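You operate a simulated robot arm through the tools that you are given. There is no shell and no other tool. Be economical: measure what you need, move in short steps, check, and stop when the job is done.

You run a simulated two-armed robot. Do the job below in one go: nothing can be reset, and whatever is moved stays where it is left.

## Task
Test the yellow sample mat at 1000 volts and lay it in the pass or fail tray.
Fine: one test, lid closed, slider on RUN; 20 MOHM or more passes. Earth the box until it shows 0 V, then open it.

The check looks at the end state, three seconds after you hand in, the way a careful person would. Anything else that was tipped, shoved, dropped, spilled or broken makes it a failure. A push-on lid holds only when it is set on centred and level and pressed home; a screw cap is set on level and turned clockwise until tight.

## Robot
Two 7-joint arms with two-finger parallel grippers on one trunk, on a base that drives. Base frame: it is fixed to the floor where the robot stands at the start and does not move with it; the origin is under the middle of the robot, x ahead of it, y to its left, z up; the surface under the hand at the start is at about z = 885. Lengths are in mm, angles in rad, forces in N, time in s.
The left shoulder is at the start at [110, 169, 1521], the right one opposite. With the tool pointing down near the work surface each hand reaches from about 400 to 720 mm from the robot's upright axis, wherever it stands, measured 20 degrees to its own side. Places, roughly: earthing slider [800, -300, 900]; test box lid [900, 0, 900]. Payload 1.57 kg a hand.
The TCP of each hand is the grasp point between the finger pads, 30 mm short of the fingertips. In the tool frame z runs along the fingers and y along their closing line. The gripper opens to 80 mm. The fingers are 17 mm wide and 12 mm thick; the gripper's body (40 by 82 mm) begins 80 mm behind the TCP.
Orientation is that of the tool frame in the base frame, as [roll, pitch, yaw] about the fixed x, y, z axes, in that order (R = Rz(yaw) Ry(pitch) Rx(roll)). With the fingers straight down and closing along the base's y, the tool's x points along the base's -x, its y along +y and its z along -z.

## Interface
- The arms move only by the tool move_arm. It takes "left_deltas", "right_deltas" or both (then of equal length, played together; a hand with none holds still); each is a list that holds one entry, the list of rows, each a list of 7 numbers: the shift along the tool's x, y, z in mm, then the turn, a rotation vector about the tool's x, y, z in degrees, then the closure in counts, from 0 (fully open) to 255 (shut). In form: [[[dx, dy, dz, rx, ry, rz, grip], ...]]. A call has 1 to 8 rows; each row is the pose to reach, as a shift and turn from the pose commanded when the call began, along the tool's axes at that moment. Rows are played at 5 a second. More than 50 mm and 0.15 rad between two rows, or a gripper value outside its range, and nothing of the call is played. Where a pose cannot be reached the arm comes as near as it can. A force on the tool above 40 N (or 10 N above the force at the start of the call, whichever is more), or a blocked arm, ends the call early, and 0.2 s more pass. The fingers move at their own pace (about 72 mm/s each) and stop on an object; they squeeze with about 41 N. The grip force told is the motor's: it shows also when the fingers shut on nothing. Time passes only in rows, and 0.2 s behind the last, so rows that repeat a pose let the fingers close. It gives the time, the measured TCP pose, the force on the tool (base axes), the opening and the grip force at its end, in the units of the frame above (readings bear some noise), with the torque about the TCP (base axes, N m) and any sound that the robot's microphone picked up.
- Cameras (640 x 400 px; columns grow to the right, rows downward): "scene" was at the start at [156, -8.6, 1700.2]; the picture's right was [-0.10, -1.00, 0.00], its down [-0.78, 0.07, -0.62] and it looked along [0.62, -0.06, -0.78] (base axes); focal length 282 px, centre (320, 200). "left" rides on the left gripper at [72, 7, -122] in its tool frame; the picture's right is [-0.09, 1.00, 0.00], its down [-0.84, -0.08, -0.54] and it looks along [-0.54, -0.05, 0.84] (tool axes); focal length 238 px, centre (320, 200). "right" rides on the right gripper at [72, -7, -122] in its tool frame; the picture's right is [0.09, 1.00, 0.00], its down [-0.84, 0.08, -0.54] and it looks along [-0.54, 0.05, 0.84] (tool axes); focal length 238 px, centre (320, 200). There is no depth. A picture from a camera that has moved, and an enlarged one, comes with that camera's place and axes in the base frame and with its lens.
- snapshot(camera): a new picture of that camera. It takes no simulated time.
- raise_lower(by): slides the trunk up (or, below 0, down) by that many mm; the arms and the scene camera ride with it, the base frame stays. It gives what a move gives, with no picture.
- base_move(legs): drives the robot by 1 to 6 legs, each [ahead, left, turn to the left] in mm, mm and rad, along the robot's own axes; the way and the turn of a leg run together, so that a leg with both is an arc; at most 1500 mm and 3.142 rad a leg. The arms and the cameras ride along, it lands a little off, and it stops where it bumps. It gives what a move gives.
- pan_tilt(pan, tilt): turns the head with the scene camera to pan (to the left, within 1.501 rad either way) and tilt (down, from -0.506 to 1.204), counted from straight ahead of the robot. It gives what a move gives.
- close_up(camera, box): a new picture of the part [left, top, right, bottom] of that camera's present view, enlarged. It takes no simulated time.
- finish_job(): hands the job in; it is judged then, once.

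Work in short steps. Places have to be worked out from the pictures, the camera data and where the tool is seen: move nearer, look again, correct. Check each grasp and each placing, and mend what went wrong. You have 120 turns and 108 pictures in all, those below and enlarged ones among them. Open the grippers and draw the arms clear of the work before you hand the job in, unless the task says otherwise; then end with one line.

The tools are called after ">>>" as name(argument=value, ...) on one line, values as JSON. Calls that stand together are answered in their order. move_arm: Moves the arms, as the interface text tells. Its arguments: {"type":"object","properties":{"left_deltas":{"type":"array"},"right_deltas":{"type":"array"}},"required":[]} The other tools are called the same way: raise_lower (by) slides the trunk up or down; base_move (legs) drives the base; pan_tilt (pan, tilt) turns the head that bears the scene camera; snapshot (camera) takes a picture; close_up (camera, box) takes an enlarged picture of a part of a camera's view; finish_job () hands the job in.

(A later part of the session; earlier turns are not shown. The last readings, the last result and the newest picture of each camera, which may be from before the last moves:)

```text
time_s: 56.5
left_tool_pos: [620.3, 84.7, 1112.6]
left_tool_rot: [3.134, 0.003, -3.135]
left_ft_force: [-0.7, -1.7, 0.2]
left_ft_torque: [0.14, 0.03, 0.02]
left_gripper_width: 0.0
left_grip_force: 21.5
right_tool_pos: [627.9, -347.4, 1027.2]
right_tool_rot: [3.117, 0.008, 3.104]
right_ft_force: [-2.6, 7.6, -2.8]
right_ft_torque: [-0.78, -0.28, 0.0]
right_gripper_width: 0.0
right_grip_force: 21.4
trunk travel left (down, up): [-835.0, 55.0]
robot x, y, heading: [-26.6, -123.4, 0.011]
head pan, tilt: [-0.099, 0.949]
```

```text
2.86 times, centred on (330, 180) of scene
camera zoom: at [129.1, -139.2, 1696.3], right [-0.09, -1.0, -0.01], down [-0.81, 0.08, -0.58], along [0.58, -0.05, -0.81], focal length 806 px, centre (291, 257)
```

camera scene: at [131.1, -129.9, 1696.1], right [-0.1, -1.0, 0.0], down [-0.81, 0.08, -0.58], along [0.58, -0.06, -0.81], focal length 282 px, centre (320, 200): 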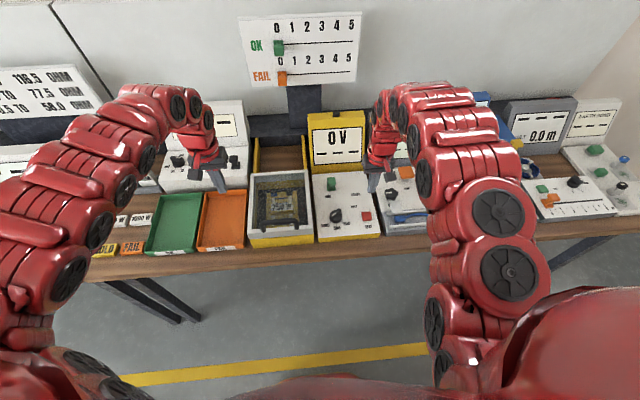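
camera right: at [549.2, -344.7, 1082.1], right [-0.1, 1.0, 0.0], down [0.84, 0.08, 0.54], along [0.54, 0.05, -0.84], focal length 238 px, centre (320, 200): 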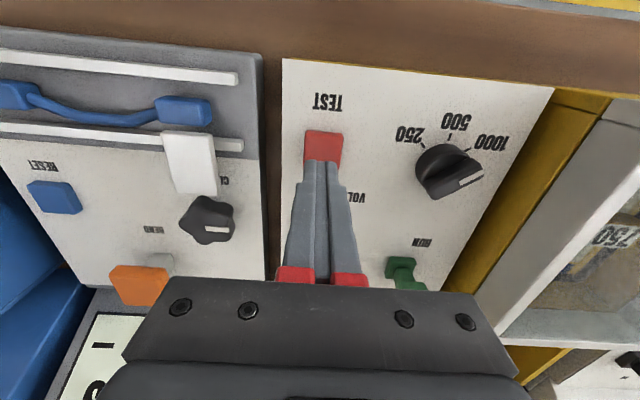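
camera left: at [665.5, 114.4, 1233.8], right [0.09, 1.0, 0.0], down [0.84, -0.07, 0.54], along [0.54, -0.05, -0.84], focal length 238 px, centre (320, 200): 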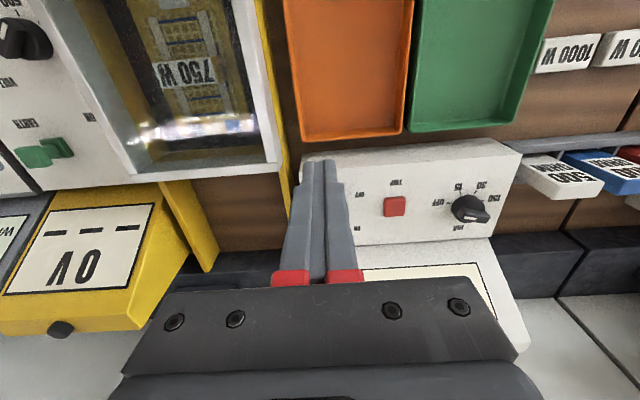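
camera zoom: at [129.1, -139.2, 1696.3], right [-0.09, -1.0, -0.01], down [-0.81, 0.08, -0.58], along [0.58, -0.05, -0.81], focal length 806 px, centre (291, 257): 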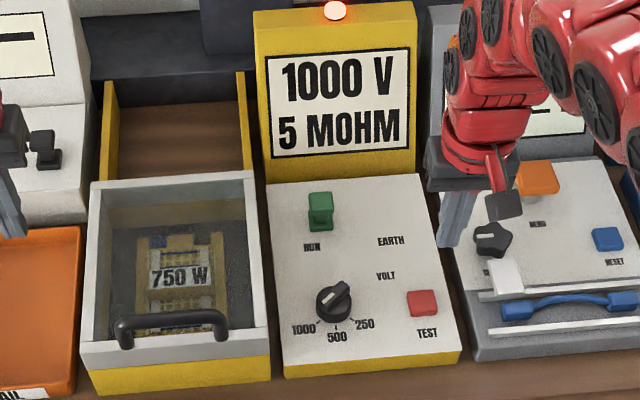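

Reading is steady at 5 MOHM: fail. Now earth: I drive ahead to the slider again and plan to straddle the cap with partly open fingers and drag it to EARTH.

>>> base_move(legs=[[118, 22, 0]])

>>> move_arm(right_deltas=[[[-6, 40, 0, 0, 0, 0, 96], [-10, 80, 0, 0, 0, 0, 96], [-12, 97, 0, 0, 0, 0, 96], [-12, 97, 30, 0, 0, 0, 96]]])

>>> snapshot(camera="right")

```text
time_s: 57.8
left_tool_pos: [739.4, 110.4, 1112.7]
left_tool_rot: [3.142, 0.0, -3.136]
left_ft_force: [-0.6, 0.5, -0.2]
left_ft_torque: [-0.02, -0.02, 0.01]
left_gripper_width: 0.0
left_grip_force: 21.3
right_tool_pos: [738.9, -316.4, 1027.1]
right_tool_rot: [3.137, -0.001, -3.141]
right_ft_force: [-0.3, 0.9, 0.2]
right_ft_torque: [-0.02, 0.02, 0.02]
right_gripper_width: 0.0
right_grip_force: 21.4
trunk travel left (down, up): [-835.0, 55.0]
robot x, y, heading: [96.4, -99.1, 0.005]
head pan, tilt: [-0.099, 0.949]
```

```text
time_s: 58.8
left_tool_pos: [740.5, 110.7, 1110.2]
left_tool_rot: [-3.141, -0.002, -3.136]
left_ft_force: [-0.1, -1.3, -0.6]
left_ft_torque: [0.0, 0.0, -0.01]
left_gripper_width: 0.0
left_grip_force: 21.6
right_tool_pos: [752.1, -219.6, 995.8]
right_tool_rot: [3.14, -0.002, -3.139]
right_ft_force: [-0.1, 0.0, 0.3]
right_ft_torque: [0.02, 0.03, -0.02]
right_gripper_width: 49.9
right_grip_force: 0.1
trunk travel left (down, up): [-835.0, 55.0]
robot x, y, heading: [94.3, -97.4, 0.003]
head pan, tilt: [-0.099, 0.949]
```

```text
45 pictures are left
camera right: at [681.2, -227.1, 1117.4], right [-0.09, 1.0, 0.0], down [0.84, 0.08, 0.54], along [0.54, 0.05, -0.84], focal length 238 px, centre (320, 200)
```

right: 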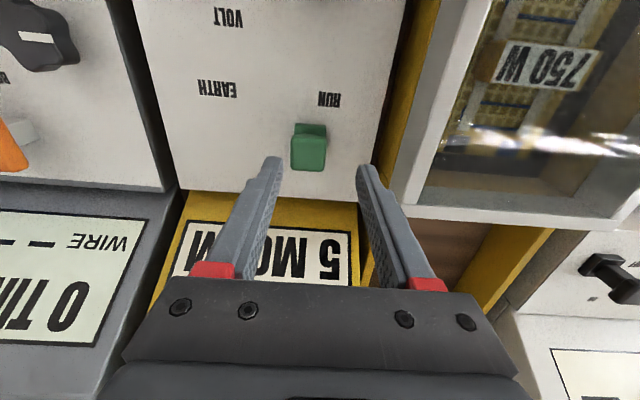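

Cap centre (758, -231). I align to y≈-226 and lower the fingers around it.

>>> move_arm(right_deltas=[[[-5, -7, 15, 0, 0, 0, 96], [-5, -7, 35, 0, 0, 0, 96], [-5, -7, 48, 0, 0, 0, 96], [-5, -7, 56, 0, 0, 0, 96]]])

>>> snapshot(camera="right")

```text
time_s: 59.8
left_tool_pos: [739.7, 111.8, 1111.4]
left_tool_rot: [3.14, -0.003, -3.136]
left_ft_force: [-0.1, 0.2, 0.2]
left_ft_torque: [0.01, 0.0, 0.02]
left_gripper_width: 0.0
left_grip_force: 21.4
right_tool_pos: [756.5, -223.5, 938.9]
right_tool_rot: [3.14, 0.0, -3.139]
right_ft_force: [-1.1, -0.5, -0.5]
right_ft_torque: [0.01, 0.02, -0.01]
right_gripper_width: 49.9
right_grip_force: 0.1
trunk travel left (down, up): [-835.0, 55.0]
robot x, y, heading: [98.7, -98.9, 0.006]
head pan, tilt: [-0.099, 0.949]
```

```text
44 pictures are left
camera right: at [685.9, -231.4, 1061.7], right [-0.09, 1.0, 0.0], down [0.84, 0.08, 0.54], along [0.54, 0.05, -0.84], focal length 238 px, centre (320, 200)
```

right: 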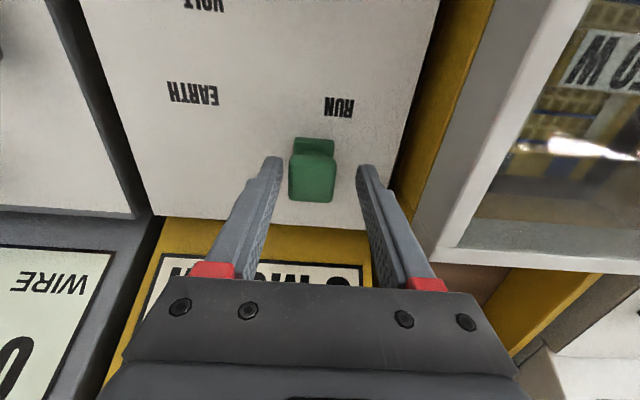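

Straddled. I drag toward -y; the stop should come at about 70 mm.

>>> move_arm(right_deltas=[[[0, -10, 0, 0, 0, 0, 96], [0, -20, 0, 0, 0, 0, 96], [0, -30, 0, 0, 0, 0, 96], [0, -40, 0, 0, 0, 0, 96], [0, -50, 0, 0, 0, 0, 96], [0, -60, 0, 0, 0, 0, 96], [0, -67, 0, 0, 0, 0, 96]]])

>>> snapshot(camera="right")

```text
time_s: 61.4
left_tool_pos: [739.2, 110.6, 1110.9]
left_tool_rot: [3.141, -0.001, -3.135]
left_ft_force: [0.5, 0.0, 0.8]
left_ft_torque: [-0.02, -0.01, -0.01]
left_gripper_width: 0.0
left_grip_force: 21.5
right_tool_pos: [757.7, -291.2, 938.3]
right_tool_rot: [3.14, -0.001, -3.141]
right_ft_force: [-0.4, 1.1, 0.4]
right_ft_torque: [-0.01, 0.0, 0.01]
right_gripper_width: 50.8
right_grip_force: 0.5
trunk travel left (down, up): [-835.0, 55.0]
robot x, y, heading: [96.5, -96.3, 0.005]
head pan, tilt: [-0.099, 0.949]
```

```text
43 pictures are left
camera right: at [685.8, -298.8, 1061.3], right [-0.09, 1.0, 0.0], down [0.84, 0.08, 0.54], along [0.54, 0.05, -0.84], focal length 238 px, centre (320, 200)
```

right: 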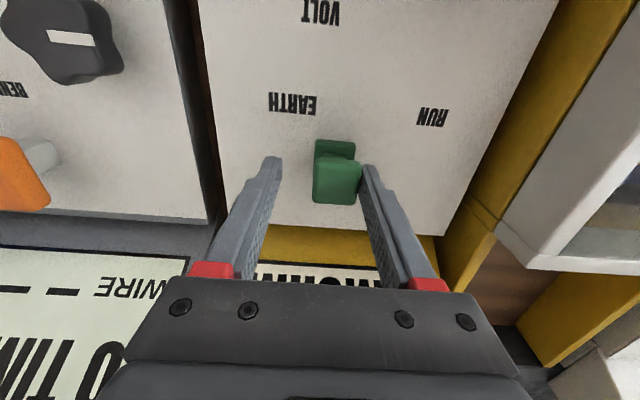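

Not yet at the stop; I continue gently.

>>> move_arm(right_deltas=[[[0, -5, 0, 0, 0, 0, 96], [0, -10, 0, 0, 0, 0, 96], [0, -15, 0, 0, 0, 0, 96], [0, -19, 0, 0, 0, 0, 96]]])

>>> snapshot(camera="right")

>>> close_up(camera="scene", box=[230, 110, 430, 250])

```text
time_s: 62.4
left_tool_pos: [738.7, 114.4, 1111.4]
left_tool_rot: [-3.141, 0.002, -3.135]
left_ft_force: [0.5, -0.4, -0.1]
left_ft_torque: [0.01, 0.02, 0.0]
left_gripper_width: 0.0
left_grip_force: 21.2
right_tool_pos: [758.5, -307.5, 938.6]
right_tool_rot: [-3.14, -0.002, -3.137]
right_ft_force: [-3.1, 16.5, 0.9]
right_ft_torque: [0.27, 0.28, 0.01]
right_gripper_width: 64.8
right_grip_force: 8.6
trunk travel left (down, up): [-835.0, 55.0]
robot x, y, heading: [92.3, -96.0, 0.003]
head pan, tilt: [-0.099, 0.949]
```

```text
42 pictures are left
camera right: at [686.6, -314.4, 1061.2], right [-0.1, 1.0, 0.0], down [0.84, 0.08, 0.54], along [0.54, 0.05, -0.84], focal length 238 px, centre (320, 200)
```

right: 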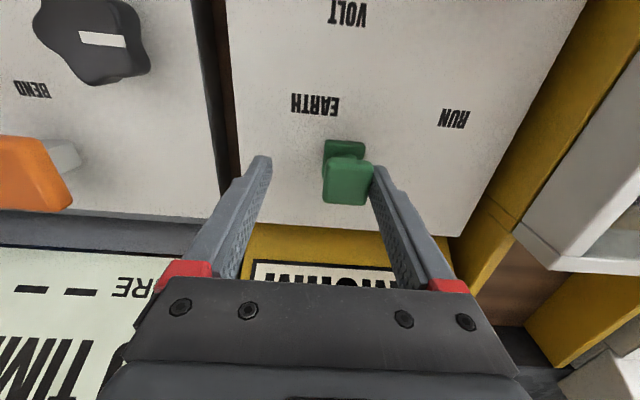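

```text
2.86 times, centred on (330, 180) of scene
camera zoom: at [247.3, -104.3, 1696.4], right [-0.1, -1.0, 0.0], down [-0.81, 0.08, -0.58], along [0.58, -0.06, -0.81], focal length 806 px, centre (291, 257)
```

zoom: 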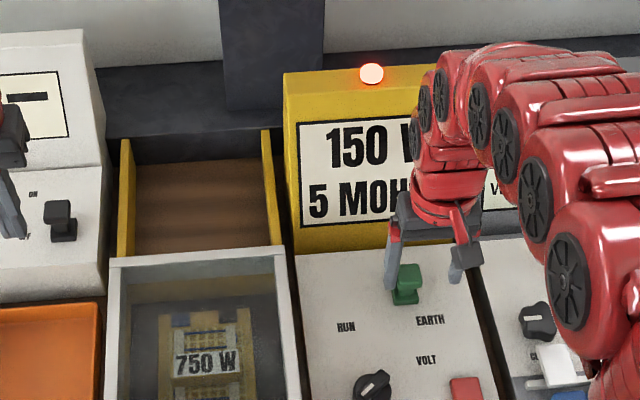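

The slider is at EARTH and the voltage is falling (150 V). I ease off, lift straight up and look at the display again.

>>> move_arm(right_deltas=[[[0, 8, 0, 0, 0, 0, 80], [0, 8, -10, 0, 0, 0, 80], [0, 8, -40, 0, 0, 0, 80], [0, -30, -75, 0, 0, 0, 80], [0, -70, -100, 0, 0, 0, 80], [0, -100, -120, 0, 0, 0, 80]]])

>>> snapshot(camera="right")

>>> snapshot(camera="scene")

```text
refused: row 4 steps farther than a row can; nothing moved
```

```text
40 pictures are left
camera right: at [686.6, -314.4, 1061.2], right [-0.1, 1.0, 0.0], down [0.84, 0.08, 0.54], along [0.54, 0.05, -0.84], focal length 238 px, centre (320, 200)
```

right: 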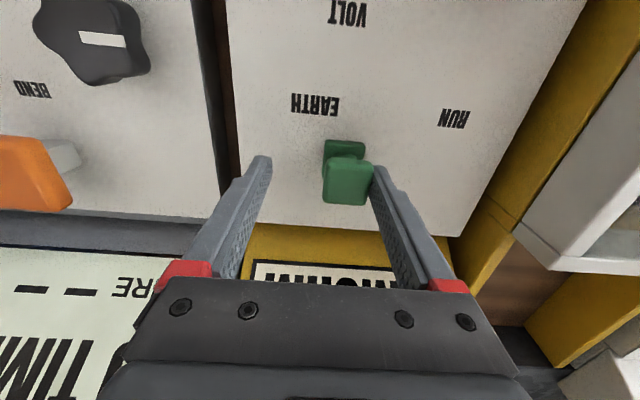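

```text
39 pictures are left
camera scene: at [247.3, -104.3, 1696.4], right [-0.1, -1.0, 0.0], down [-0.81, 0.08, -0.58], along [0.58, -0.06, -0.81], focal length 282 px, centre (320, 200)
```

scene: 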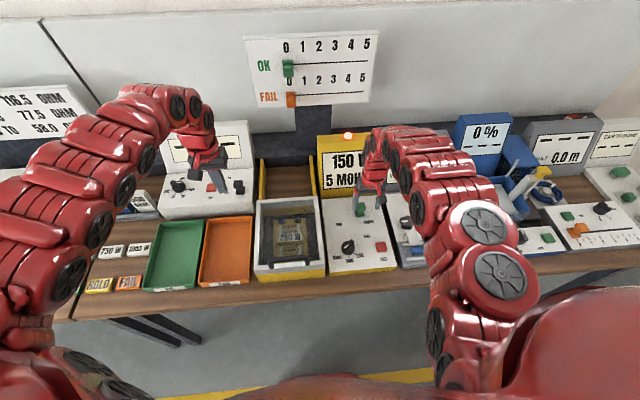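

Step too big, nothing moved; repeat with smaller steps.

>>> move_arm(right_deltas=[[[0, 8, 0, 0, 0, 0, 80], [0, 8, -10, 0, 0, 0, 80], [0, 8, -45, 0, 0, 0, 80], [0, -15, -80, 0, 0, 0, 80], [0, -50, -105, 0, 0, 0, 80], [0, -90, -125, 0, 0, 0, 80], [0, -130, -130, 0, 0, 0, 80]]])

>>> close_up(camera="scene", box=[230, 110, 430, 270])

```text
time_s: 64.0
left_tool_pos: [738.7, 111.7, 1111.1]
left_tool_rot: [3.141, -0.001, -3.135]
left_ft_force: [-0.3, -1.0, 1.2]
left_ft_torque: [0.02, 0.02, 0.02]
left_gripper_width: 0.0
left_grip_force: 21.3
right_tool_pos: [760.2, -441.6, 1068.8]
right_tool_rot: [3.14, -0.005, -3.141]
right_ft_force: [0.1, -0.2, -0.3]
right_ft_torque: [0.03, 0.01, 0.01]
right_gripper_width: 54.8
right_grip_force: 0.1
trunk travel left (down, up): [-835.0, 55.0]
robot x, y, heading: [94.6, -100.9, 0.005]
head pan, tilt: [-0.099, 0.949]
```

```text
2.50 times, centred on (330, 190) of scene
camera zoom: at [248.9, -108.2, 1696.1], right [-0.1, -1.0, 0.0], down [-0.81, 0.08, -0.58], along [0.58, -0.06, -0.81], focal length 706 px, centre (295, 225)
```

zoom: 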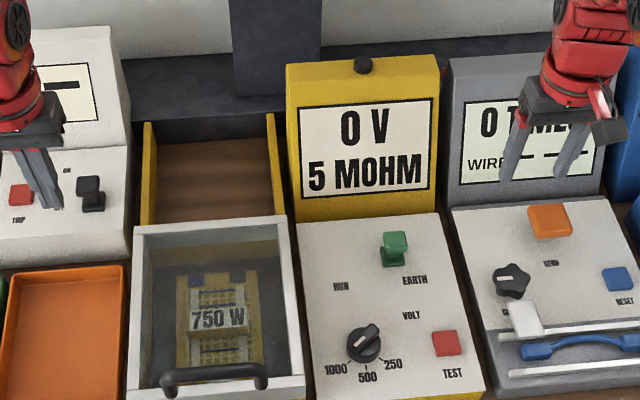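

0 V with lamp off, slider on EARTH. Now to open the lid: I drive back and right so the left hand can come down in front of the handle bar (x≈565) and push it away.

>>> base_move(legs=[[-180, -50, 0]])

>>> move_arm(left_deltas=[[[5, -35, 10, 0, 0, 0, 255], [10, -70, 20, 0, 0, 0, 255], [15, -100, 35, 0, 0, 0, 255], [20, -110, 60, 0, 0, 0, 255], [25, -110, 80, 0, 0, 0, 255]]])

>>> snapshot(camera="left")

```text
time_s: 65.5
left_tool_pos: [565.6, 63.6, 1109.6]
left_tool_rot: [-3.141, -0.004, -3.133]
left_ft_force: [-0.1, -0.5, 0.1]
left_ft_torque: [-0.02, 0.02, 0.01]
left_gripper_width: 0.0
left_grip_force: 21.4
right_tool_pos: [588.0, -488.9, 1070.8]
right_tool_rot: [3.141, -0.004, -3.137]
right_ft_force: [0.4, 0.0, -0.4]
right_ft_torque: [0.0, 0.03, -0.01]
right_gripper_width: 54.8
right_grip_force: 0.1
trunk travel left (down, up): [-835.0, 55.0]
robot x, y, heading: [-78.3, -152.6, 0.013]
head pan, tilt: [-0.099, 0.949]
```

```text
time_s: 66.7
left_tool_pos: [541.9, -46.4, 1029.4]
left_tool_rot: [-3.141, -0.003, -3.131]
left_ft_force: [1.3, -0.8, 0.1]
left_ft_torque: [0.01, -0.01, 0.01]
left_gripper_width: 0.0
left_grip_force: 21.0
left hand out of reach, approached as far as the arm can: row 1, 2, 3, 4
right_tool_pos: [584.1, -489.5, 1071.3]
right_tool_rot: [-3.142, -0.002, -3.136]
right_ft_force: [0.2, 0.0, 0.3]
right_ft_torque: [0.01, 0.01, 0.02]
right_gripper_width: 55.0
right_grip_force: 0.1
trunk travel left (down, up): [-835.0, 55.0]
robot x, y, heading: [-78.9, -151.4, 0.011]
head pan, tilt: [-0.099, 0.949]
```

```text
37 pictures are left
camera left: at [470.0, -41.4, 1152.3], right [0.08, 1.0, 0.0], down [0.84, -0.07, 0.54], along [0.54, -0.04, -0.84], focal length 238 px, centre (320, 200)
```

left: 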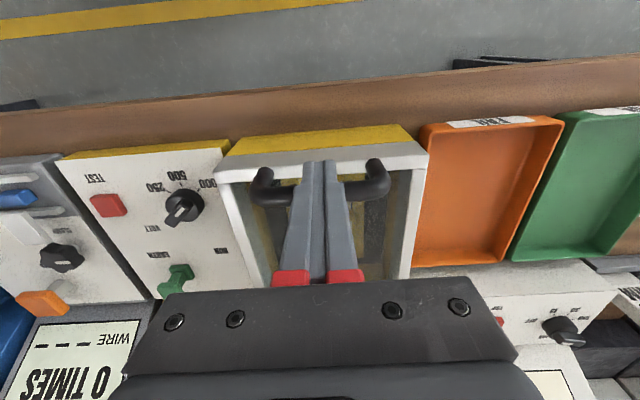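

Bar at x≈567; fingers at 542 are slightly close, so I back the base 10 mm, then lower in front of the bar.

>>> base_move(legs=[[-12, 0, -0.01]])

>>> move_arm(left_deltas=[[[0, 0, 15, 0, 0, 0, 255], [0, 0, 28, 0, 0, 0, 255], [0, 0, 39, 0, 0, 0, 255]]])

>>> snapshot(camera="left")

```text
time_s: 67.5
left_tool_pos: [533.8, -51.9, 1027.7]
left_tool_rot: [3.14, -0.004, 3.141]
left_ft_force: [-0.3, -0.3, -0.5]
left_ft_torque: [-0.01, 0.03, 0.01]
left_gripper_width: 0.3
left_grip_force: 21.4
right_tool_pos: [572.8, -494.1, 1069.5]
right_tool_rot: [3.139, -0.006, 3.136]
right_ft_force: [-0.8, 0.7, 0.5]
right_ft_torque: [-0.01, 0.07, 0.01]
right_gripper_width: 55.0
right_grip_force: 0.1
trunk travel left (down, up): [-835.0, 55.0]
robot x, y, heading: [-92.3, -147.5, -0.006]
head pan, tilt: [-0.099, 0.949]
```

```text
time_s: 68.2
left_tool_pos: [530.8, -53.5, 990.5]
left_tool_rot: [-3.141, -0.002, 3.139]
left_ft_force: [-0.5, -0.2, 0.5]
left_ft_torque: [-0.02, -0.02, 0.05]
left_gripper_width: 0.0
left_grip_force: 21.6
right_tool_pos: [569.5, -495.5, 1070.9]
right_tool_rot: [3.139, -0.003, 3.135]
right_ft_force: [-1.0, 0.0, 0.3]
right_ft_torque: [0.02, 0.02, -0.02]
right_gripper_width: 54.7
right_grip_force: 0.1
trunk travel left (down, up): [-835.0, 55.0]
robot x, y, heading: [-92.1, -149.6, -0.001]
head pan, tilt: [-0.099, 0.949]
```

```text
36 pictures are left
camera left: at [458.9, -46.8, 1112.8], right [0.09, 1.0, 0.0], down [0.84, -0.08, 0.54], along [0.54, -0.05, -0.84], focal length 238 px, centre (320, 200)
```

left: 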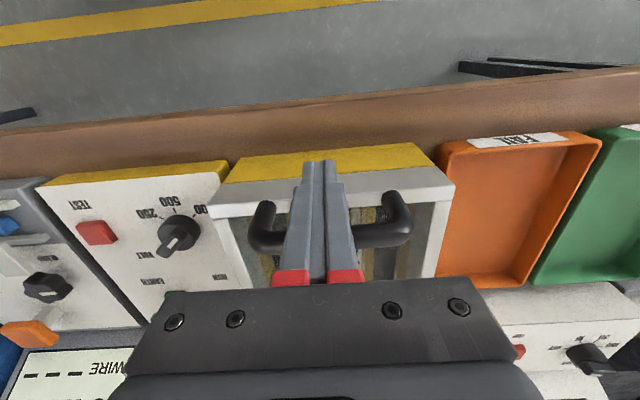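

Fingers are in front of the bar. I push +x with the arm about 95 mm.

>>> move_arm(left_deltas=[[[-12, 0, 0, 0, 0, 0, 255], [-24, 0, 0, 0, 0, 0, 255], [-36, 0, 0, 0, 0, 0, 255], [-48, 0, 0, 0, 0, 0, 255], [-60, 0, 0, 0, 0, 0, 255], [-72, 0, 0, 0, 0, 0, 255], [-84, 0, 0, 0, 0, 0, 255], [-95, 0, 0, 0, 0, 0, 255]]])

>>> snapshot(camera="left")

```text
time_s: 70.0
left_tool_pos: [613.0, -52.0, 990.0]
left_tool_rot: [-3.14, -0.002, 3.14]
left_ft_force: [0.3, -0.5, -0.8]
left_ft_torque: [-0.04, -0.01, -0.01]
left_gripper_width: 0.0
left_grip_force: 21.0
left hand out of reach, approached as far as the arm can: row 8
right_tool_pos: [568.8, -494.2, 1072.0]
right_tool_rot: [-3.14, -0.001, 3.137]
right_ft_force: [-0.2, -0.2, 0.2]
right_ft_torque: [0.01, 0.01, -0.02]
right_gripper_width: 54.9
right_grip_force: 0.0
trunk travel left (down, up): [-835.0, 55.0]
robot x, y, heading: [-91.8, -148.4, -0.006]
head pan, tilt: [-0.099, 0.949]
```

```text
35 pictures are left
camera left: at [542.5, -45.4, 1112.7], right [0.09, 1.0, 0.0], down [0.84, -0.08, 0.54], along [0.54, -0.05, -0.84], focal length 238 px, centre (320, 200)
```

left: 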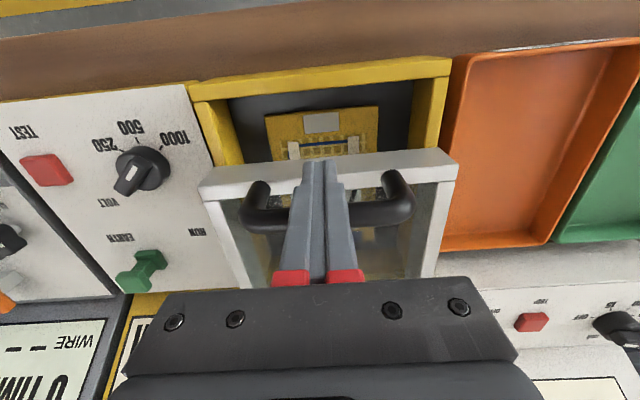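

It slides open. I drive the base ahead 140 mm to push it back nearly to where it stood.

>>> base_move(legs=[[140, 0, 0]])

>>> snapshot(camera="left")

```text
time_s: 71.4
left_tool_pos: [754.6, -54.0, 990.8]
left_tool_rot: [-3.141, -0.002, 3.141]
left_ft_force: [-0.1, -0.3, 0.4]
left_ft_torque: [0.0, 0.0, 0.0]
left_gripper_width: 0.2
left_grip_force: 21.5
right_tool_pos: [709.9, -497.2, 1072.0]
right_tool_rot: [3.14, 0.002, 3.138]
right_ft_force: [-0.8, -0.3, -0.7]
right_ft_torque: [-0.01, -0.02, -0.01]
right_gripper_width: 54.9
right_grip_force: 0.0
trunk travel left (down, up): [-835.0, 55.0]
robot x, y, heading: [55.4, -148.2, -0.002]
head pan, tilt: [-0.099, 0.949]
```

```text
34 pictures are left
camera left: at [682.6, -47.7, 1113.7], right [0.09, 1.0, 0.0], down [0.84, -0.08, 0.54], along [0.54, -0.05, -0.84], focal length 238 px, centre (320, 200)
```

left: 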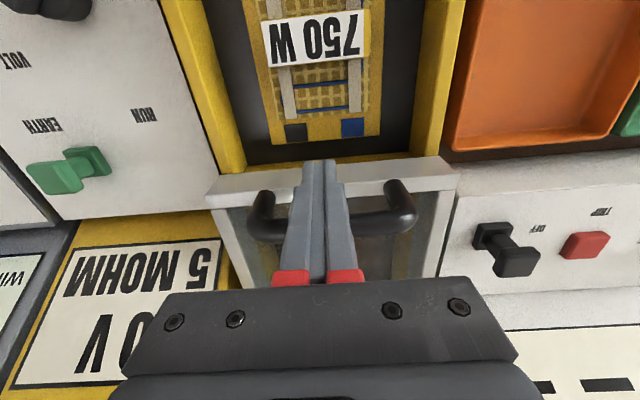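

Lid is open beyond the box. I lift the left hand and back up a little to look at the mat.

>>> move_arm(left_deltas=[[[6, 0, 0, 0, 0, 0, 255], [8, 0, -30, 0, 0, 0, 255], [8, 0, -70, 0, 0, 0, 150], [8, 0, -95, 0, 0, 0, 40]]])

>>> base_move(legs=[[-85, 0, 0]])

>>> snapshot(camera="left")

```text
time_s: 72.4
left_tool_pos: [748.2, -52.6, 1086.0]
left_tool_rot: [-3.14, 0.001, 3.139]
left_ft_force: [0.2, -0.3, -0.3]
left_ft_torque: [0.01, -0.01, 0.0]
left_gripper_width: 67.5
left_grip_force: 0.1
right_tool_pos: [709.9, -495.6, 1071.7]
right_tool_rot: [3.141, -0.003, 3.135]
right_ft_force: [-0.9, -0.5, 0.3]
right_ft_torque: [-0.02, -0.01, 0.0]
right_gripper_width: 55.1
right_grip_force: 0.0
trunk travel left (down, up): [-835.0, 55.0]
robot x, y, heading: [49.3, -151.3, -0.008]
head pan, tilt: [-0.099, 0.949]
```

```text
time_s: 73.5
left_tool_pos: [664.2, -51.6, 1083.7]
left_tool_rot: [3.141, -0.002, -3.14]
left_ft_force: [-0.1, 0.4, 0.5]
left_ft_torque: [0.02, 0.03, -0.01]
left_gripper_width: 67.3
left_grip_force: 0.0
right_tool_pos: [626.4, -495.7, 1071.3]
right_tool_rot: [3.141, -0.003, 3.139]
right_ft_force: [-0.3, 0.5, 0.5]
right_ft_torque: [0.0, 0.03, -0.02]
right_gripper_width: 54.8
right_grip_force: 0.1
trunk travel left (down, up): [-835.0, 55.0]
robot x, y, heading: [-35.2, -151.3, -0.005]
head pan, tilt: [-0.099, 0.949]
```

```text
33 pictures are left
camera left: at [592.0, -45.5, 1207.2], right [0.09, 1.0, 0.0], down [0.84, -0.08, 0.54], along [0.54, -0.05, -0.84], focal length 238 px, centre (320, 200)
```

left: 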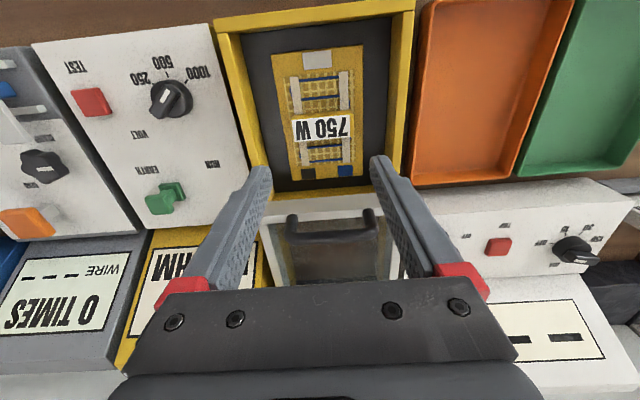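

>>> close_up(camera="left", box=[230, 20, 410, 200])

>>> close_up(camera="scene", box=[230, 160, 330, 260])

```text
2.22 times, centred on (320, 110) of left
camera zoom: at [592.0, -45.5, 1207.2], right [0.09, 1.0, 0.0], down [0.84, -0.08, 0.54], along [0.54, -0.05, -0.84], focal length 530 px, centre (320, 400)
```

zoom: 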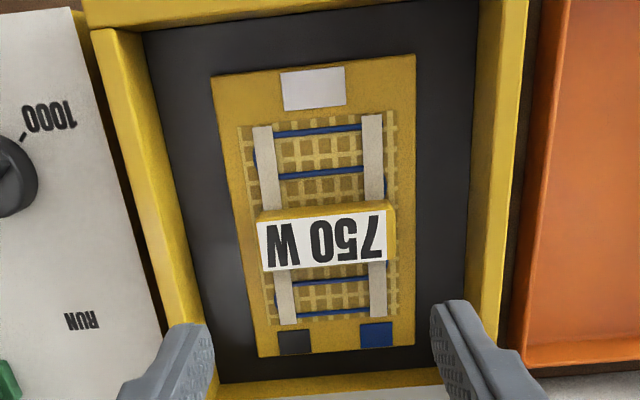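

```text
4.00 times, centred on (280, 210) of scene
camera zoom: at [118.4, -159.8, 1695.9], right [-0.1, -0.99, 0.0], down [-0.81, 0.08, -0.58], along [0.58, -0.06, -0.81], focal length 1129 px, centre (480, 160)
```

zoom: 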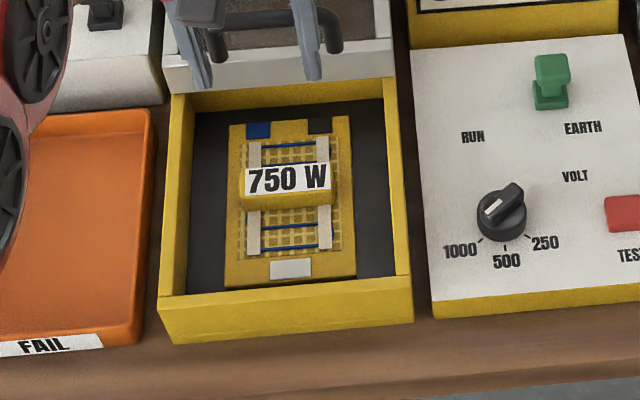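

The mat has a raised 750 W block centred near (675, -53), top z≈915, long side along y. I turn the left gripper 90° so it closes along x, above the block.

>>> move_arm(left_deltas=[[[-5, 0, 0, 0, 0, 8, 64], [-10, -1, 0, 0, 0, 16, 64], [-11, -1, 0, 0, 0, 24, 64], [-11, -1, 0, 0, 0, 32, 64], [-11, -1, 0, 0, 0, 40, 64], [-11, -1, 0, 0, 0, 48, 64], [-11, -1, 0, 0, 0, 56, 64]]])

>>> move_arm(left_deltas=[[[0, 0, 0, 0, 0, 8, 64], [0, 0, 0, 0, 0, 16, 64], [0, 0, 0, 0, 0, 24, 64], [0, 0, 0, 0, 0, 32, 64], [0, 0, 0, 0, 0, 34, 64]]])

```text
time_s: 75.1
left_tool_pos: [672.0, -52.4, 1085.1]
left_tool_rot: [-3.137, 0.0, 2.163]
left_ft_force: [-0.1, 0.7, 1.3]
left_ft_torque: [-0.02, -0.03, 0.03]
left_gripper_width: 59.9
left_grip_force: 0.1
right_tool_pos: [626.7, -495.7, 1070.5]
right_tool_rot: [3.139, -0.002, 3.138]
right_ft_force: [0.1, 1.0, -0.3]
right_ft_torque: [0.03, -0.02, -0.01]
right_gripper_width: 55.0
right_grip_force: 0.1
trunk travel left (down, up): [-835.0, 55.0]
robot x, y, heading: [-35.7, -152.0, -0.003]
head pan, tilt: [-0.099, 0.949]
```

```text
time_s: 76.3
left_tool_pos: [671.5, -51.5, 1085.4]
left_tool_rot: [-3.141, 0.001, 1.568]
left_ft_force: [-0.4, -0.2, -0.2]
left_ft_torque: [0.01, 0.02, 0.05]
left_gripper_width: 60.0
left_grip_force: 0.1
right_tool_pos: [624.8, -495.1, 1072.1]
right_tool_rot: [3.141, -0.002, 3.139]
right_ft_force: [0.5, 0.5, -0.6]
right_ft_torque: [-0.01, -0.01, 0.02]
right_gripper_width: 54.8
right_grip_force: 0.1
trunk travel left (down, up): [-835.0, 55.0]
robot x, y, heading: [-36.6, -151.8, -0.004]
head pan, tilt: [-0.099, 0.949]
```

Rotation worked (tool x = base +y, tool y = base +x). I lower to about 70 mm above the grasp and check alignment.

>>> move_arm(left_deltas=[[[0, 2, 35, 0, 0, 0, 64], [0, 3, 70, 0, 0, 0, 64], [0, 3, 110, 0, 0, 0, 64]]])

>>> snapshot(camera="left")

```text
time_s: 77.1
left_tool_pos: [664.2, -46.8, 979.6]
left_tool_rot: [-3.14, 0.001, 1.569]
left_ft_force: [-0.1, 0.0, 1.1]
left_ft_torque: [-0.01, 0.02, 0.03]
left_gripper_width: 59.8
left_grip_force: 0.1
left hand out of reach, approached as far as the arm can: row 3
right_tool_pos: [625.4, -493.8, 1071.3]
right_tool_rot: [-3.142, -0.002, 3.138]
right_ft_force: [0.1, 0.7, -1.0]
right_ft_torque: [-0.01, -0.01, 0.03]
right_gripper_width: 54.8
right_grip_force: 0.0
trunk travel left (down, up): [-835.0, 55.0]
robot x, y, heading: [-37.7, -149.8, -0.004]
head pan, tilt: [-0.099, 0.949]
```

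```text
30 pictures are left
camera left: at [671.4, 24.3, 1101.7], right [1.0, -0.09, 0.0], down [-0.08, -0.84, 0.54], along [-0.05, -0.54, -0.84], focal length 238 px, centre (320, 200)
```

left: 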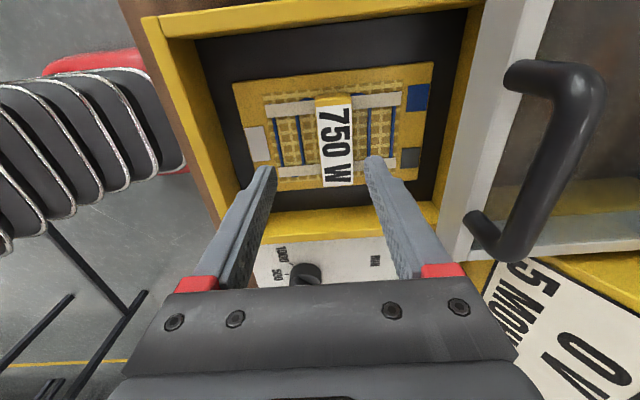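

Reach is at its outer limit here and the block is at about (679, -47). I raise, drive ahead 50 mm, and come back over the block.

>>> move_arm(left_deltas=[[[0, 0, -35, 0, 0, 0, 64], [0, 0, -65, 0, 0, 0, 64]]])

>>> base_move(legs=[[50, 0, 0]])

>>> move_arm(left_deltas=[[[0, -15, 0, 0, 0, 0, 64], [0, -33, 5, 0, 0, 0, 64], [0, -33, 35, 0, 0, 0, 64], [0, -33, 65, 0, 0, 0, 64]]])

>>> snapshot(camera="left")

```text
time_s: 77.7
left_tool_pos: [664.4, -48.2, 1043.4]
left_tool_rot: [-3.14, 0.001, 1.57]
left_ft_force: [-0.4, -0.3, -1.2]
left_ft_torque: [-0.04, 0.02, 0.01]
left_gripper_width: 59.8
left_grip_force: 0.1
right_tool_pos: [625.2, -495.4, 1071.6]
right_tool_rot: [3.139, -0.002, 3.139]
right_ft_force: [-0.1, 0.6, 0.4]
right_ft_torque: [0.02, 0.0, -0.01]
right_gripper_width: 55.4
right_grip_force: 0.0
trunk travel left (down, up): [-835.0, 55.0]
robot x, y, heading: [-35.8, -147.4, -0.005]
head pan, tilt: [-0.099, 0.949]
```

```text
time_s: 78.6
left_tool_pos: [708.7, -48.2, 1046.1]
left_tool_rot: [3.14, 0.001, 1.572]
left_ft_force: [-0.2, -0.2, 0.1]
left_ft_torque: [-0.01, -0.05, -0.01]
left_gripper_width: 60.0
left_grip_force: 0.1
right_tool_pos: [668.5, -494.7, 1073.8]
right_tool_rot: [3.141, 0.001, 3.139]
right_ft_force: [0.2, -0.1, 0.4]
right_ft_torque: [-0.02, -0.09, -0.01]
right_gripper_width: 54.7
right_grip_force: 0.1
trunk travel left (down, up): [-835.0, 55.0]
robot x, y, heading: [12.1, -151.8, -0.001]
head pan, tilt: [-0.099, 0.949]
```

```text
time_s: 79.6
left_tool_pos: [677.8, -48.3, 977.3]
left_tool_rot: [-3.14, -0.001, 1.571]
left_ft_force: [-0.3, -0.3, 0.2]
left_ft_torque: [-0.01, 0.01, -0.03]
left_gripper_width: 59.9
left_grip_force: 0.0
right_tool_pos: [672.8, -496.0, 1071.4]
right_tool_rot: [3.14, -0.001, 3.137]
right_ft_force: [0.0, 0.3, 0.4]
right_ft_torque: [0.01, -0.02, -0.01]
right_gripper_width: 55.0
right_grip_force: 0.1
trunk travel left (down, up): [-835.0, 55.0]
robot x, y, heading: [10.4, -154.1, -0.003]
head pan, tilt: [-0.099, 0.949]
```

```text
29 pictures are left
camera left: at [685.3, 23.6, 1099.9], right [1.0, -0.09, 0.0], down [-0.08, -0.84, 0.54], along [-0.05, -0.54, -0.84], focal length 238 px, centre (320, 200)
```

left: 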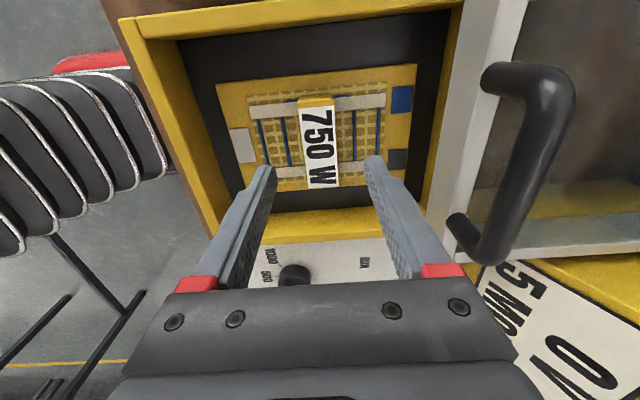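

Well centred. I descend to tip z≈898 and close.

>>> move_arm(left_deltas=[[[2, 0, 20, 0, 0, 0, 64], [2, 0, 38, 0, 0, 0, 64], [2, 0, 49, 0, 0, 0, 64], [2, 0, 49, 0, 0, 0, 255], [2, 0, 49, 0, 0, 0, 255], [2, 0, 49, 0, 0, 0, 255], [2, 0, 49, 0, 0, 0, 255]]])

>>> snapshot(camera="left")

```text
time_s: 81.2
left_tool_pos: [679.7, -46.4, 928.5]
left_tool_rot: [-3.138, -0.002, 1.571]
left_ft_force: [-0.6, -0.5, 0.4]
left_ft_torque: [0.02, 0.02, 0.01]
left_gripper_width: 29.3
left_grip_force: 39.1
right_tool_pos: [673.9, -494.9, 1071.3]
right_tool_rot: [3.14, -0.001, 3.137]
right_ft_force: [0.3, 0.6, 1.1]
right_ft_torque: [0.0, 0.0, -0.06]
right_gripper_width: 54.9
right_grip_force: 0.1
trunk travel left (down, up): [-835.0, 55.0]
robot x, y, heading: [11.2, -151.0, -0.004]
head pan, tilt: [-0.099, 0.949]
```

```text
28 pictures are left
camera left: at [687.2, 24.7, 1051.0], right [1.0, -0.09, 0.0], down [-0.08, -0.84, 0.54], along [-0.05, -0.54, -0.84], focal length 238 px, centre (320, 200)
```

left: 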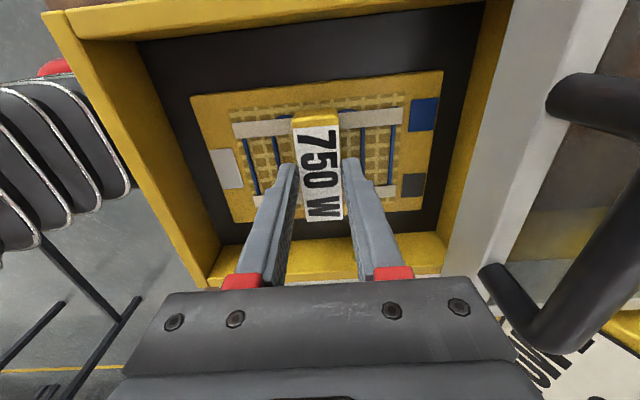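

Block held at 29 mm. I lift straight up 100 mm and look.

>>> move_arm(left_deltas=[[[0, 0, -15, 0, 0, 0, 255], [0, 0, -40, 0, 0, 0, 255], [0, 0, -70, 0, 0, 0, 255], [0, 0, -100, 0, 0, 0, 255], [0, 0, -110, 0, 0, 0, 255]]])

>>> snapshot(camera="scene")

>>> snapshot(camera="left")

```text
time_s: 82.4
left_tool_pos: [679.8, -45.9, 1040.8]
left_tool_rot: [-3.14, 0.001, 1.57]
left_ft_force: [0.5, 0.5, -0.8]
left_ft_torque: [0.03, 0.01, -0.01]
left_gripper_width: 29.1
left_grip_force: 39.0
right_tool_pos: [672.8, -495.2, 1071.5]
right_tool_rot: [-3.141, -0.001, 3.14]
right_ft_force: [0.4, -1.2, 0.0]
right_ft_torque: [-0.03, -0.04, 0.02]
right_gripper_width: 54.9
right_grip_force: 0.1
trunk travel left (down, up): [-835.0, 55.0]
robot x, y, heading: [11.3, -148.9, -0.005]
head pan, tilt: [-0.099, 0.949]
```

```text
27 pictures are left
camera scene: at [164.4, -159.5, 1696.2], right [-0.1, -0.99, 0.0], down [-0.81, 0.08, -0.58], along [0.58, -0.06, -0.81], focal length 282 px, centre (320, 200)
```

scene: 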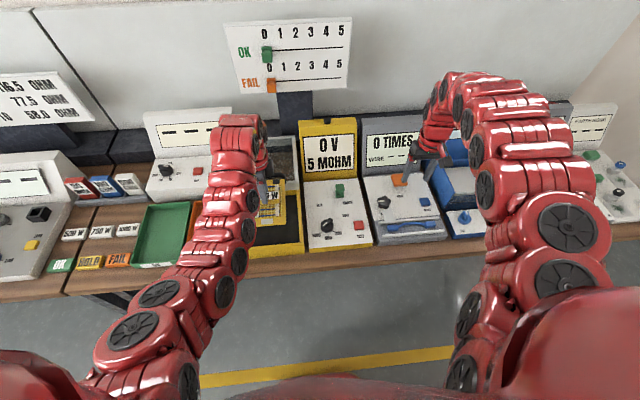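

```text
26 pictures are left
camera left: at [687.0, 25.5, 1163.0], right [1.0, -0.09, 0.0], down [-0.08, -0.84, 0.54], along [-0.05, -0.54, -0.84], focal length 238 px, centre (320, 200)
```

left: 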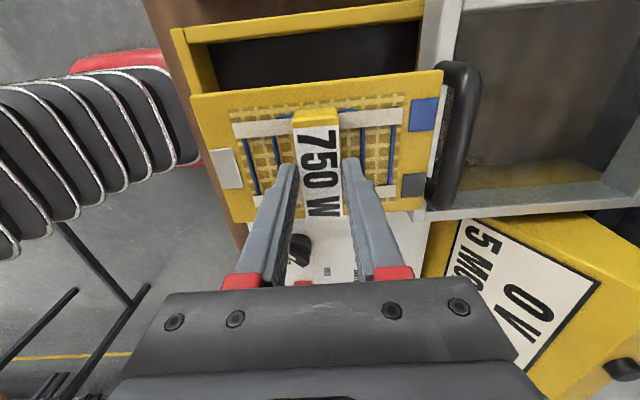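

Mat is held level, centred on the tool (about 153 × 97 mm). FAIL (orange) tray centre is roughly (667, 148). I drive left 150 mm, then go over the tray.

>>> base_move(legs=[[0, 150, 0]])

>>> move_arm(left_deltas=[[[15, -5, 0, 0, 0, 0, 255], [30, -10, 0, 0, 0, 0, 255], [42, -13, 0, 0, 0, 0, 255]]])

>>> snapshot(camera="left")

>>> snapshot(camera="scene")

```text
time_s: 83.8
left_tool_pos: [680.9, 101.2, 1040.2]
left_tool_rot: [-3.137, -0.002, 1.569]
left_ft_force: [-0.6, 0.6, -1.0]
left_ft_torque: [0.03, 0.01, 0.03]
left_gripper_width: 29.4
left_grip_force: 38.9
right_tool_pos: [672.3, -348.9, 1070.2]
right_tool_rot: [3.137, 0.0, 3.134]
right_ft_force: [0.5, -0.5, -0.6]
right_ft_torque: [0.05, 0.01, 0.01]
right_gripper_width: 55.0
right_grip_force: 0.1
trunk travel left (down, up): [-835.0, 55.0]
robot x, y, heading: [13.4, 1.3, -0.008]
head pan, tilt: [-0.099, 0.949]
```

```text
time_s: 84.6
left_tool_pos: [668.1, 144.0, 1040.8]
left_tool_rot: [-3.138, 0.003, 1.566]
left_ft_force: [-0.9, -0.9, -1.7]
left_ft_torque: [0.01, 0.0, 0.01]
left_gripper_width: 29.1
left_grip_force: 39.1
right_tool_pos: [671.9, -346.2, 1071.3]
right_tool_rot: [3.14, -0.001, 3.133]
right_ft_force: [-0.7, -0.2, 0.4]
right_ft_torque: [-0.03, 0.02, 0.03]
right_gripper_width: 55.1
right_grip_force: 0.0
trunk travel left (down, up): [-835.0, 55.0]
robot x, y, heading: [16.0, -1.5, -0.005]
head pan, tilt: [-0.099, 0.949]
```

```text
25 pictures are left
camera left: at [675.3, 215.5, 1163.5], right [1.0, -0.1, 0.0], down [-0.08, -0.84, 0.54], along [-0.05, -0.54, -0.84], focal length 238 px, centre (320, 200)
```

left: 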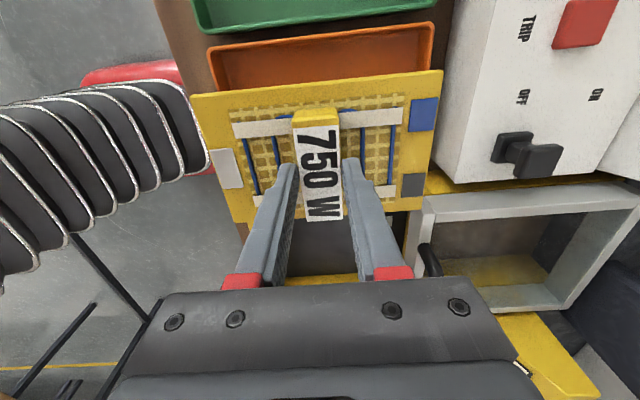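

```text
24 pictures are left
camera scene: at [164.8, -9.0, 1696.3], right [-0.1, -0.99, 0.0], down [-0.81, 0.08, -0.58], along [0.58, -0.06, -0.81], focal length 282 px, centre (320, 200)
```

scene: 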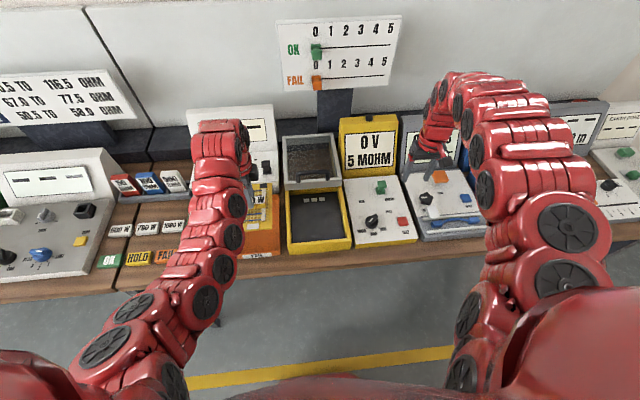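

From this view the tray's far rim is near y≈223 and x≈570–777, so its centre is about (672, 150). I adjust and lower to just above the rim, then look.

>>> move_arm(left_deltas=[[[3, 2, 20, 0, 0, 0, 255], [6, 4, 45, 0, 0, 0, 255], [6, 4, 68, 0, 0, 0, 255]]])

>>> snapshot(camera="left")

>>> close_up(camera="scene", box=[180, 160, 320, 280])

```text
time_s: 85.4
left_tool_pos: [672.7, 149.7, 972.9]
left_tool_rot: [3.141, -0.001, 1.569]
left_ft_force: [-0.1, 0.6, -1.0]
left_ft_torque: [0.04, -0.01, 0.0]
left_gripper_width: 29.4
left_grip_force: 39.2
right_tool_pos: [673.7, -345.7, 1071.2]
right_tool_rot: [3.14, 0.0, 3.133]
right_ft_force: [-0.6, -0.2, -0.3]
right_ft_torque: [-0.01, 0.0, -0.02]
right_gripper_width: 55.1
right_grip_force: 0.0
trunk travel left (down, up): [-835.0, 55.0]
robot x, y, heading: [12.7, -4.4, -0.01]
head pan, tilt: [-0.099, 0.949]
```

```text
23 pictures are left
camera left: at [678.8, 221.2, 1094.4], right [1.0, -0.09, 0.0], down [-0.08, -0.84, 0.54], along [-0.05, -0.54, -0.84], focal length 238 px, centre (320, 200)
```

left: 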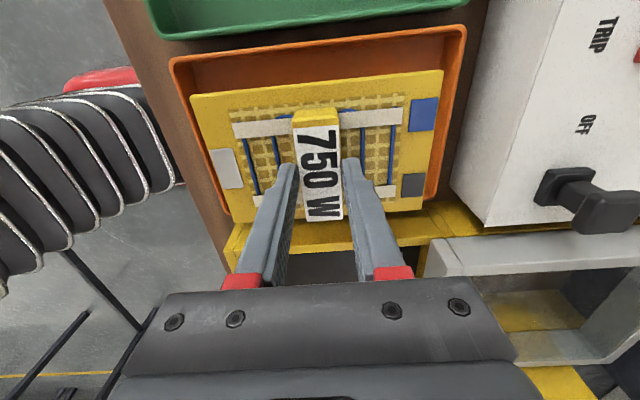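

```text
3.33 times, centred on (250, 220) of scene
camera zoom: at [165.1, -10.5, 1696.2], right [-0.1, -0.99, 0.0], down [-0.81, 0.08, -0.58], along [0.58, -0.06, -0.81], focal length 941 px, centre (553, 133)
```

zoom: 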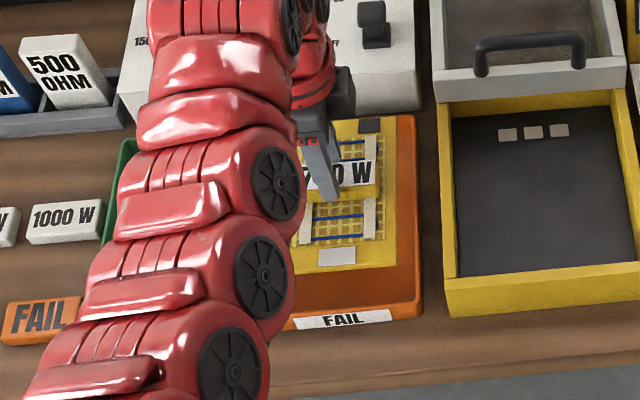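

The mat is inside the tray outline with margin all round. I lower it gently to the tray floor.

>>> move_arm(left_deltas=[[[-1, -2, 18, 0, 0, 0, 255], [-1, -2, 30, 0, 0, 0, 255], [-1, -2, 36, 0, 0, 0, 255], [-1, -2, 40, 0, 0, 0, 255], [-1, -2, 43, 0, 0, 0, 255]]])

>>> snapshot(camera="left")

```text
time_s: 86.6
left_tool_pos: [669.0, 149.0, 928.9]
left_tool_rot: [-3.14, -0.001, 1.571]
left_ft_force: [-0.7, 0.8, -1.5]
left_ft_torque: [0.03, 0.0, -0.01]
left_gripper_width: 29.4
left_grip_force: 38.9
right_tool_pos: [673.7, -347.5, 1070.2]
right_tool_rot: [3.139, 0.0, 3.135]
right_ft_force: [0.5, 0.7, -1.0]
right_ft_torque: [0.01, 0.02, 0.0]
right_gripper_width: 54.9
right_grip_force: 0.0
trunk travel left (down, up): [-835.0, 55.0]
robot x, y, heading: [10.1, -1.4, 0.001]
head pan, tilt: [-0.099, 0.949]
```

```text
21 pictures are left
camera left: at [676.1, 220.8, 1051.5], right [1.0, -0.09, 0.0], down [-0.08, -0.84, 0.54], along [-0.05, -0.54, -0.84], focal length 238 px, centre (320, 200)
```

left: 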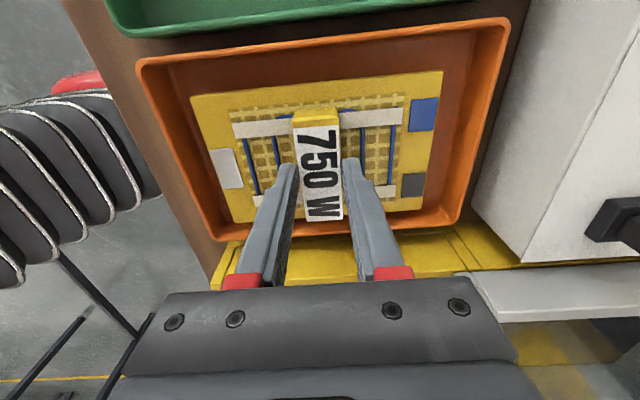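

Centred in the tray, no contact yet. I continue in 2 mm steps.

>>> move_arm(left_deltas=[[[0, 0, 2, 0, 0, 0, 255], [0, 0, 4, 0, 0, 0, 255], [0, 0, 5, 0, 0, 0, 255], [0, 0, 6, 0, 0, 0, 255]]])

```text
time_s: 87.6
left_tool_pos: [668.5, 148.8, 922.0]
left_tool_rot: [-3.14, 0.0, 1.567]
left_ft_force: [0.1, -0.1, -1.7]
left_ft_torque: [0.01, -0.01, 0.02]
left_gripper_width: 29.4
left_grip_force: 38.5
right_tool_pos: [672.7, -347.6, 1070.4]
right_tool_rot: [3.14, -0.002, 3.134]
right_ft_force: [0.8, 0.0, 0.0]
right_ft_torque: [0.0, 0.04, -0.02]
right_gripper_width: 54.6
right_grip_force: 0.0
trunk travel left (down, up): [-835.0, 55.0]
robot x, y, heading: [9.8, -2.5, -0.001]
head pan, tilt: [-0.099, 0.949]
```

Still hanging free (-1.7 N); a few more millimetres.

>>> move_arm(left_deltas=[[[0, 0, 2, 0, 0, 0, 255], [0, 0, 4, 0, 0, 0, 255], [0, 0, 6, 0, 0, 0, 255], [0, 0, 7, 0, 0, 0, 255]]])

```text
time_s: 88.6
left_tool_pos: [670.0, 149.3, 915.3]
left_tool_rot: [-3.138, -0.001, 1.569]
left_ft_force: [0.9, 0.4, -1.6]
left_ft_torque: [0.01, -0.01, 0.0]
left_gripper_width: 29.1
left_grip_force: 39.1
right_tool_pos: [673.4, -346.4, 1070.9]
right_tool_rot: [3.14, -0.002, 3.135]
right_ft_force: [0.5, -0.2, 0.2]
right_ft_torque: [-0.04, 0.01, 0.01]
right_gripper_width: 54.8
right_grip_force: 0.0
trunk travel left (down, up): [-835.0, 55.0]
robot x, y, heading: [11.1, -0.6, -0.006]
head pan, tilt: [-0.099, 0.949]
```

Still free at 915; I continue, the tray floor is lower than the box floor.

>>> move_arm(left_deltas=[[[0, 0, 2, 0, 0, 0, 255], [0, 0, 4, 0, 0, 0, 255], [0, 0, 6, 0, 0, 0, 255], [0, 0, 8, 0, 0, 0, 255], [0, 0, 9, 0, 0, 0, 255]]])

>>> snapshot(camera="left")

```text
time_s: 89.8
left_tool_pos: [668.6, 148.8, 910.0]
left_tool_rot: [3.138, 0.002, 1.567]
left_ft_force: [5.8, 0.6, 31.4]
left_ft_torque: [0.05, -0.2, 0.02]
left_gripper_width: 29.9
left_grip_force: 39.5
right_tool_pos: [671.0, -347.5, 1072.8]
right_tool_rot: [3.139, 0.0, 3.134]
right_ft_force: [-0.8, -0.2, -0.7]
right_ft_torque: [-0.03, 0.0, 0.01]
right_gripper_width: 54.8
right_grip_force: 0.0
trunk travel left (down, up): [-835.0, 55.0]
robot x, y, heading: [12.0, -2.3, -0.005]
head pan, tilt: [-0.099, 0.949]
```

```text
20 pictures are left
camera left: at [675.6, 220.0, 1032.2], right [1.0, -0.09, 0.0], down [-0.08, -0.84, 0.54], along [-0.05, -0.54, -0.84], focal length 238 px, centre (320, 200)
```

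left: 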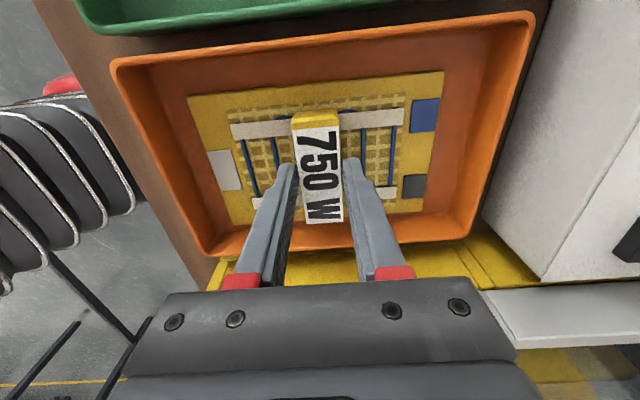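

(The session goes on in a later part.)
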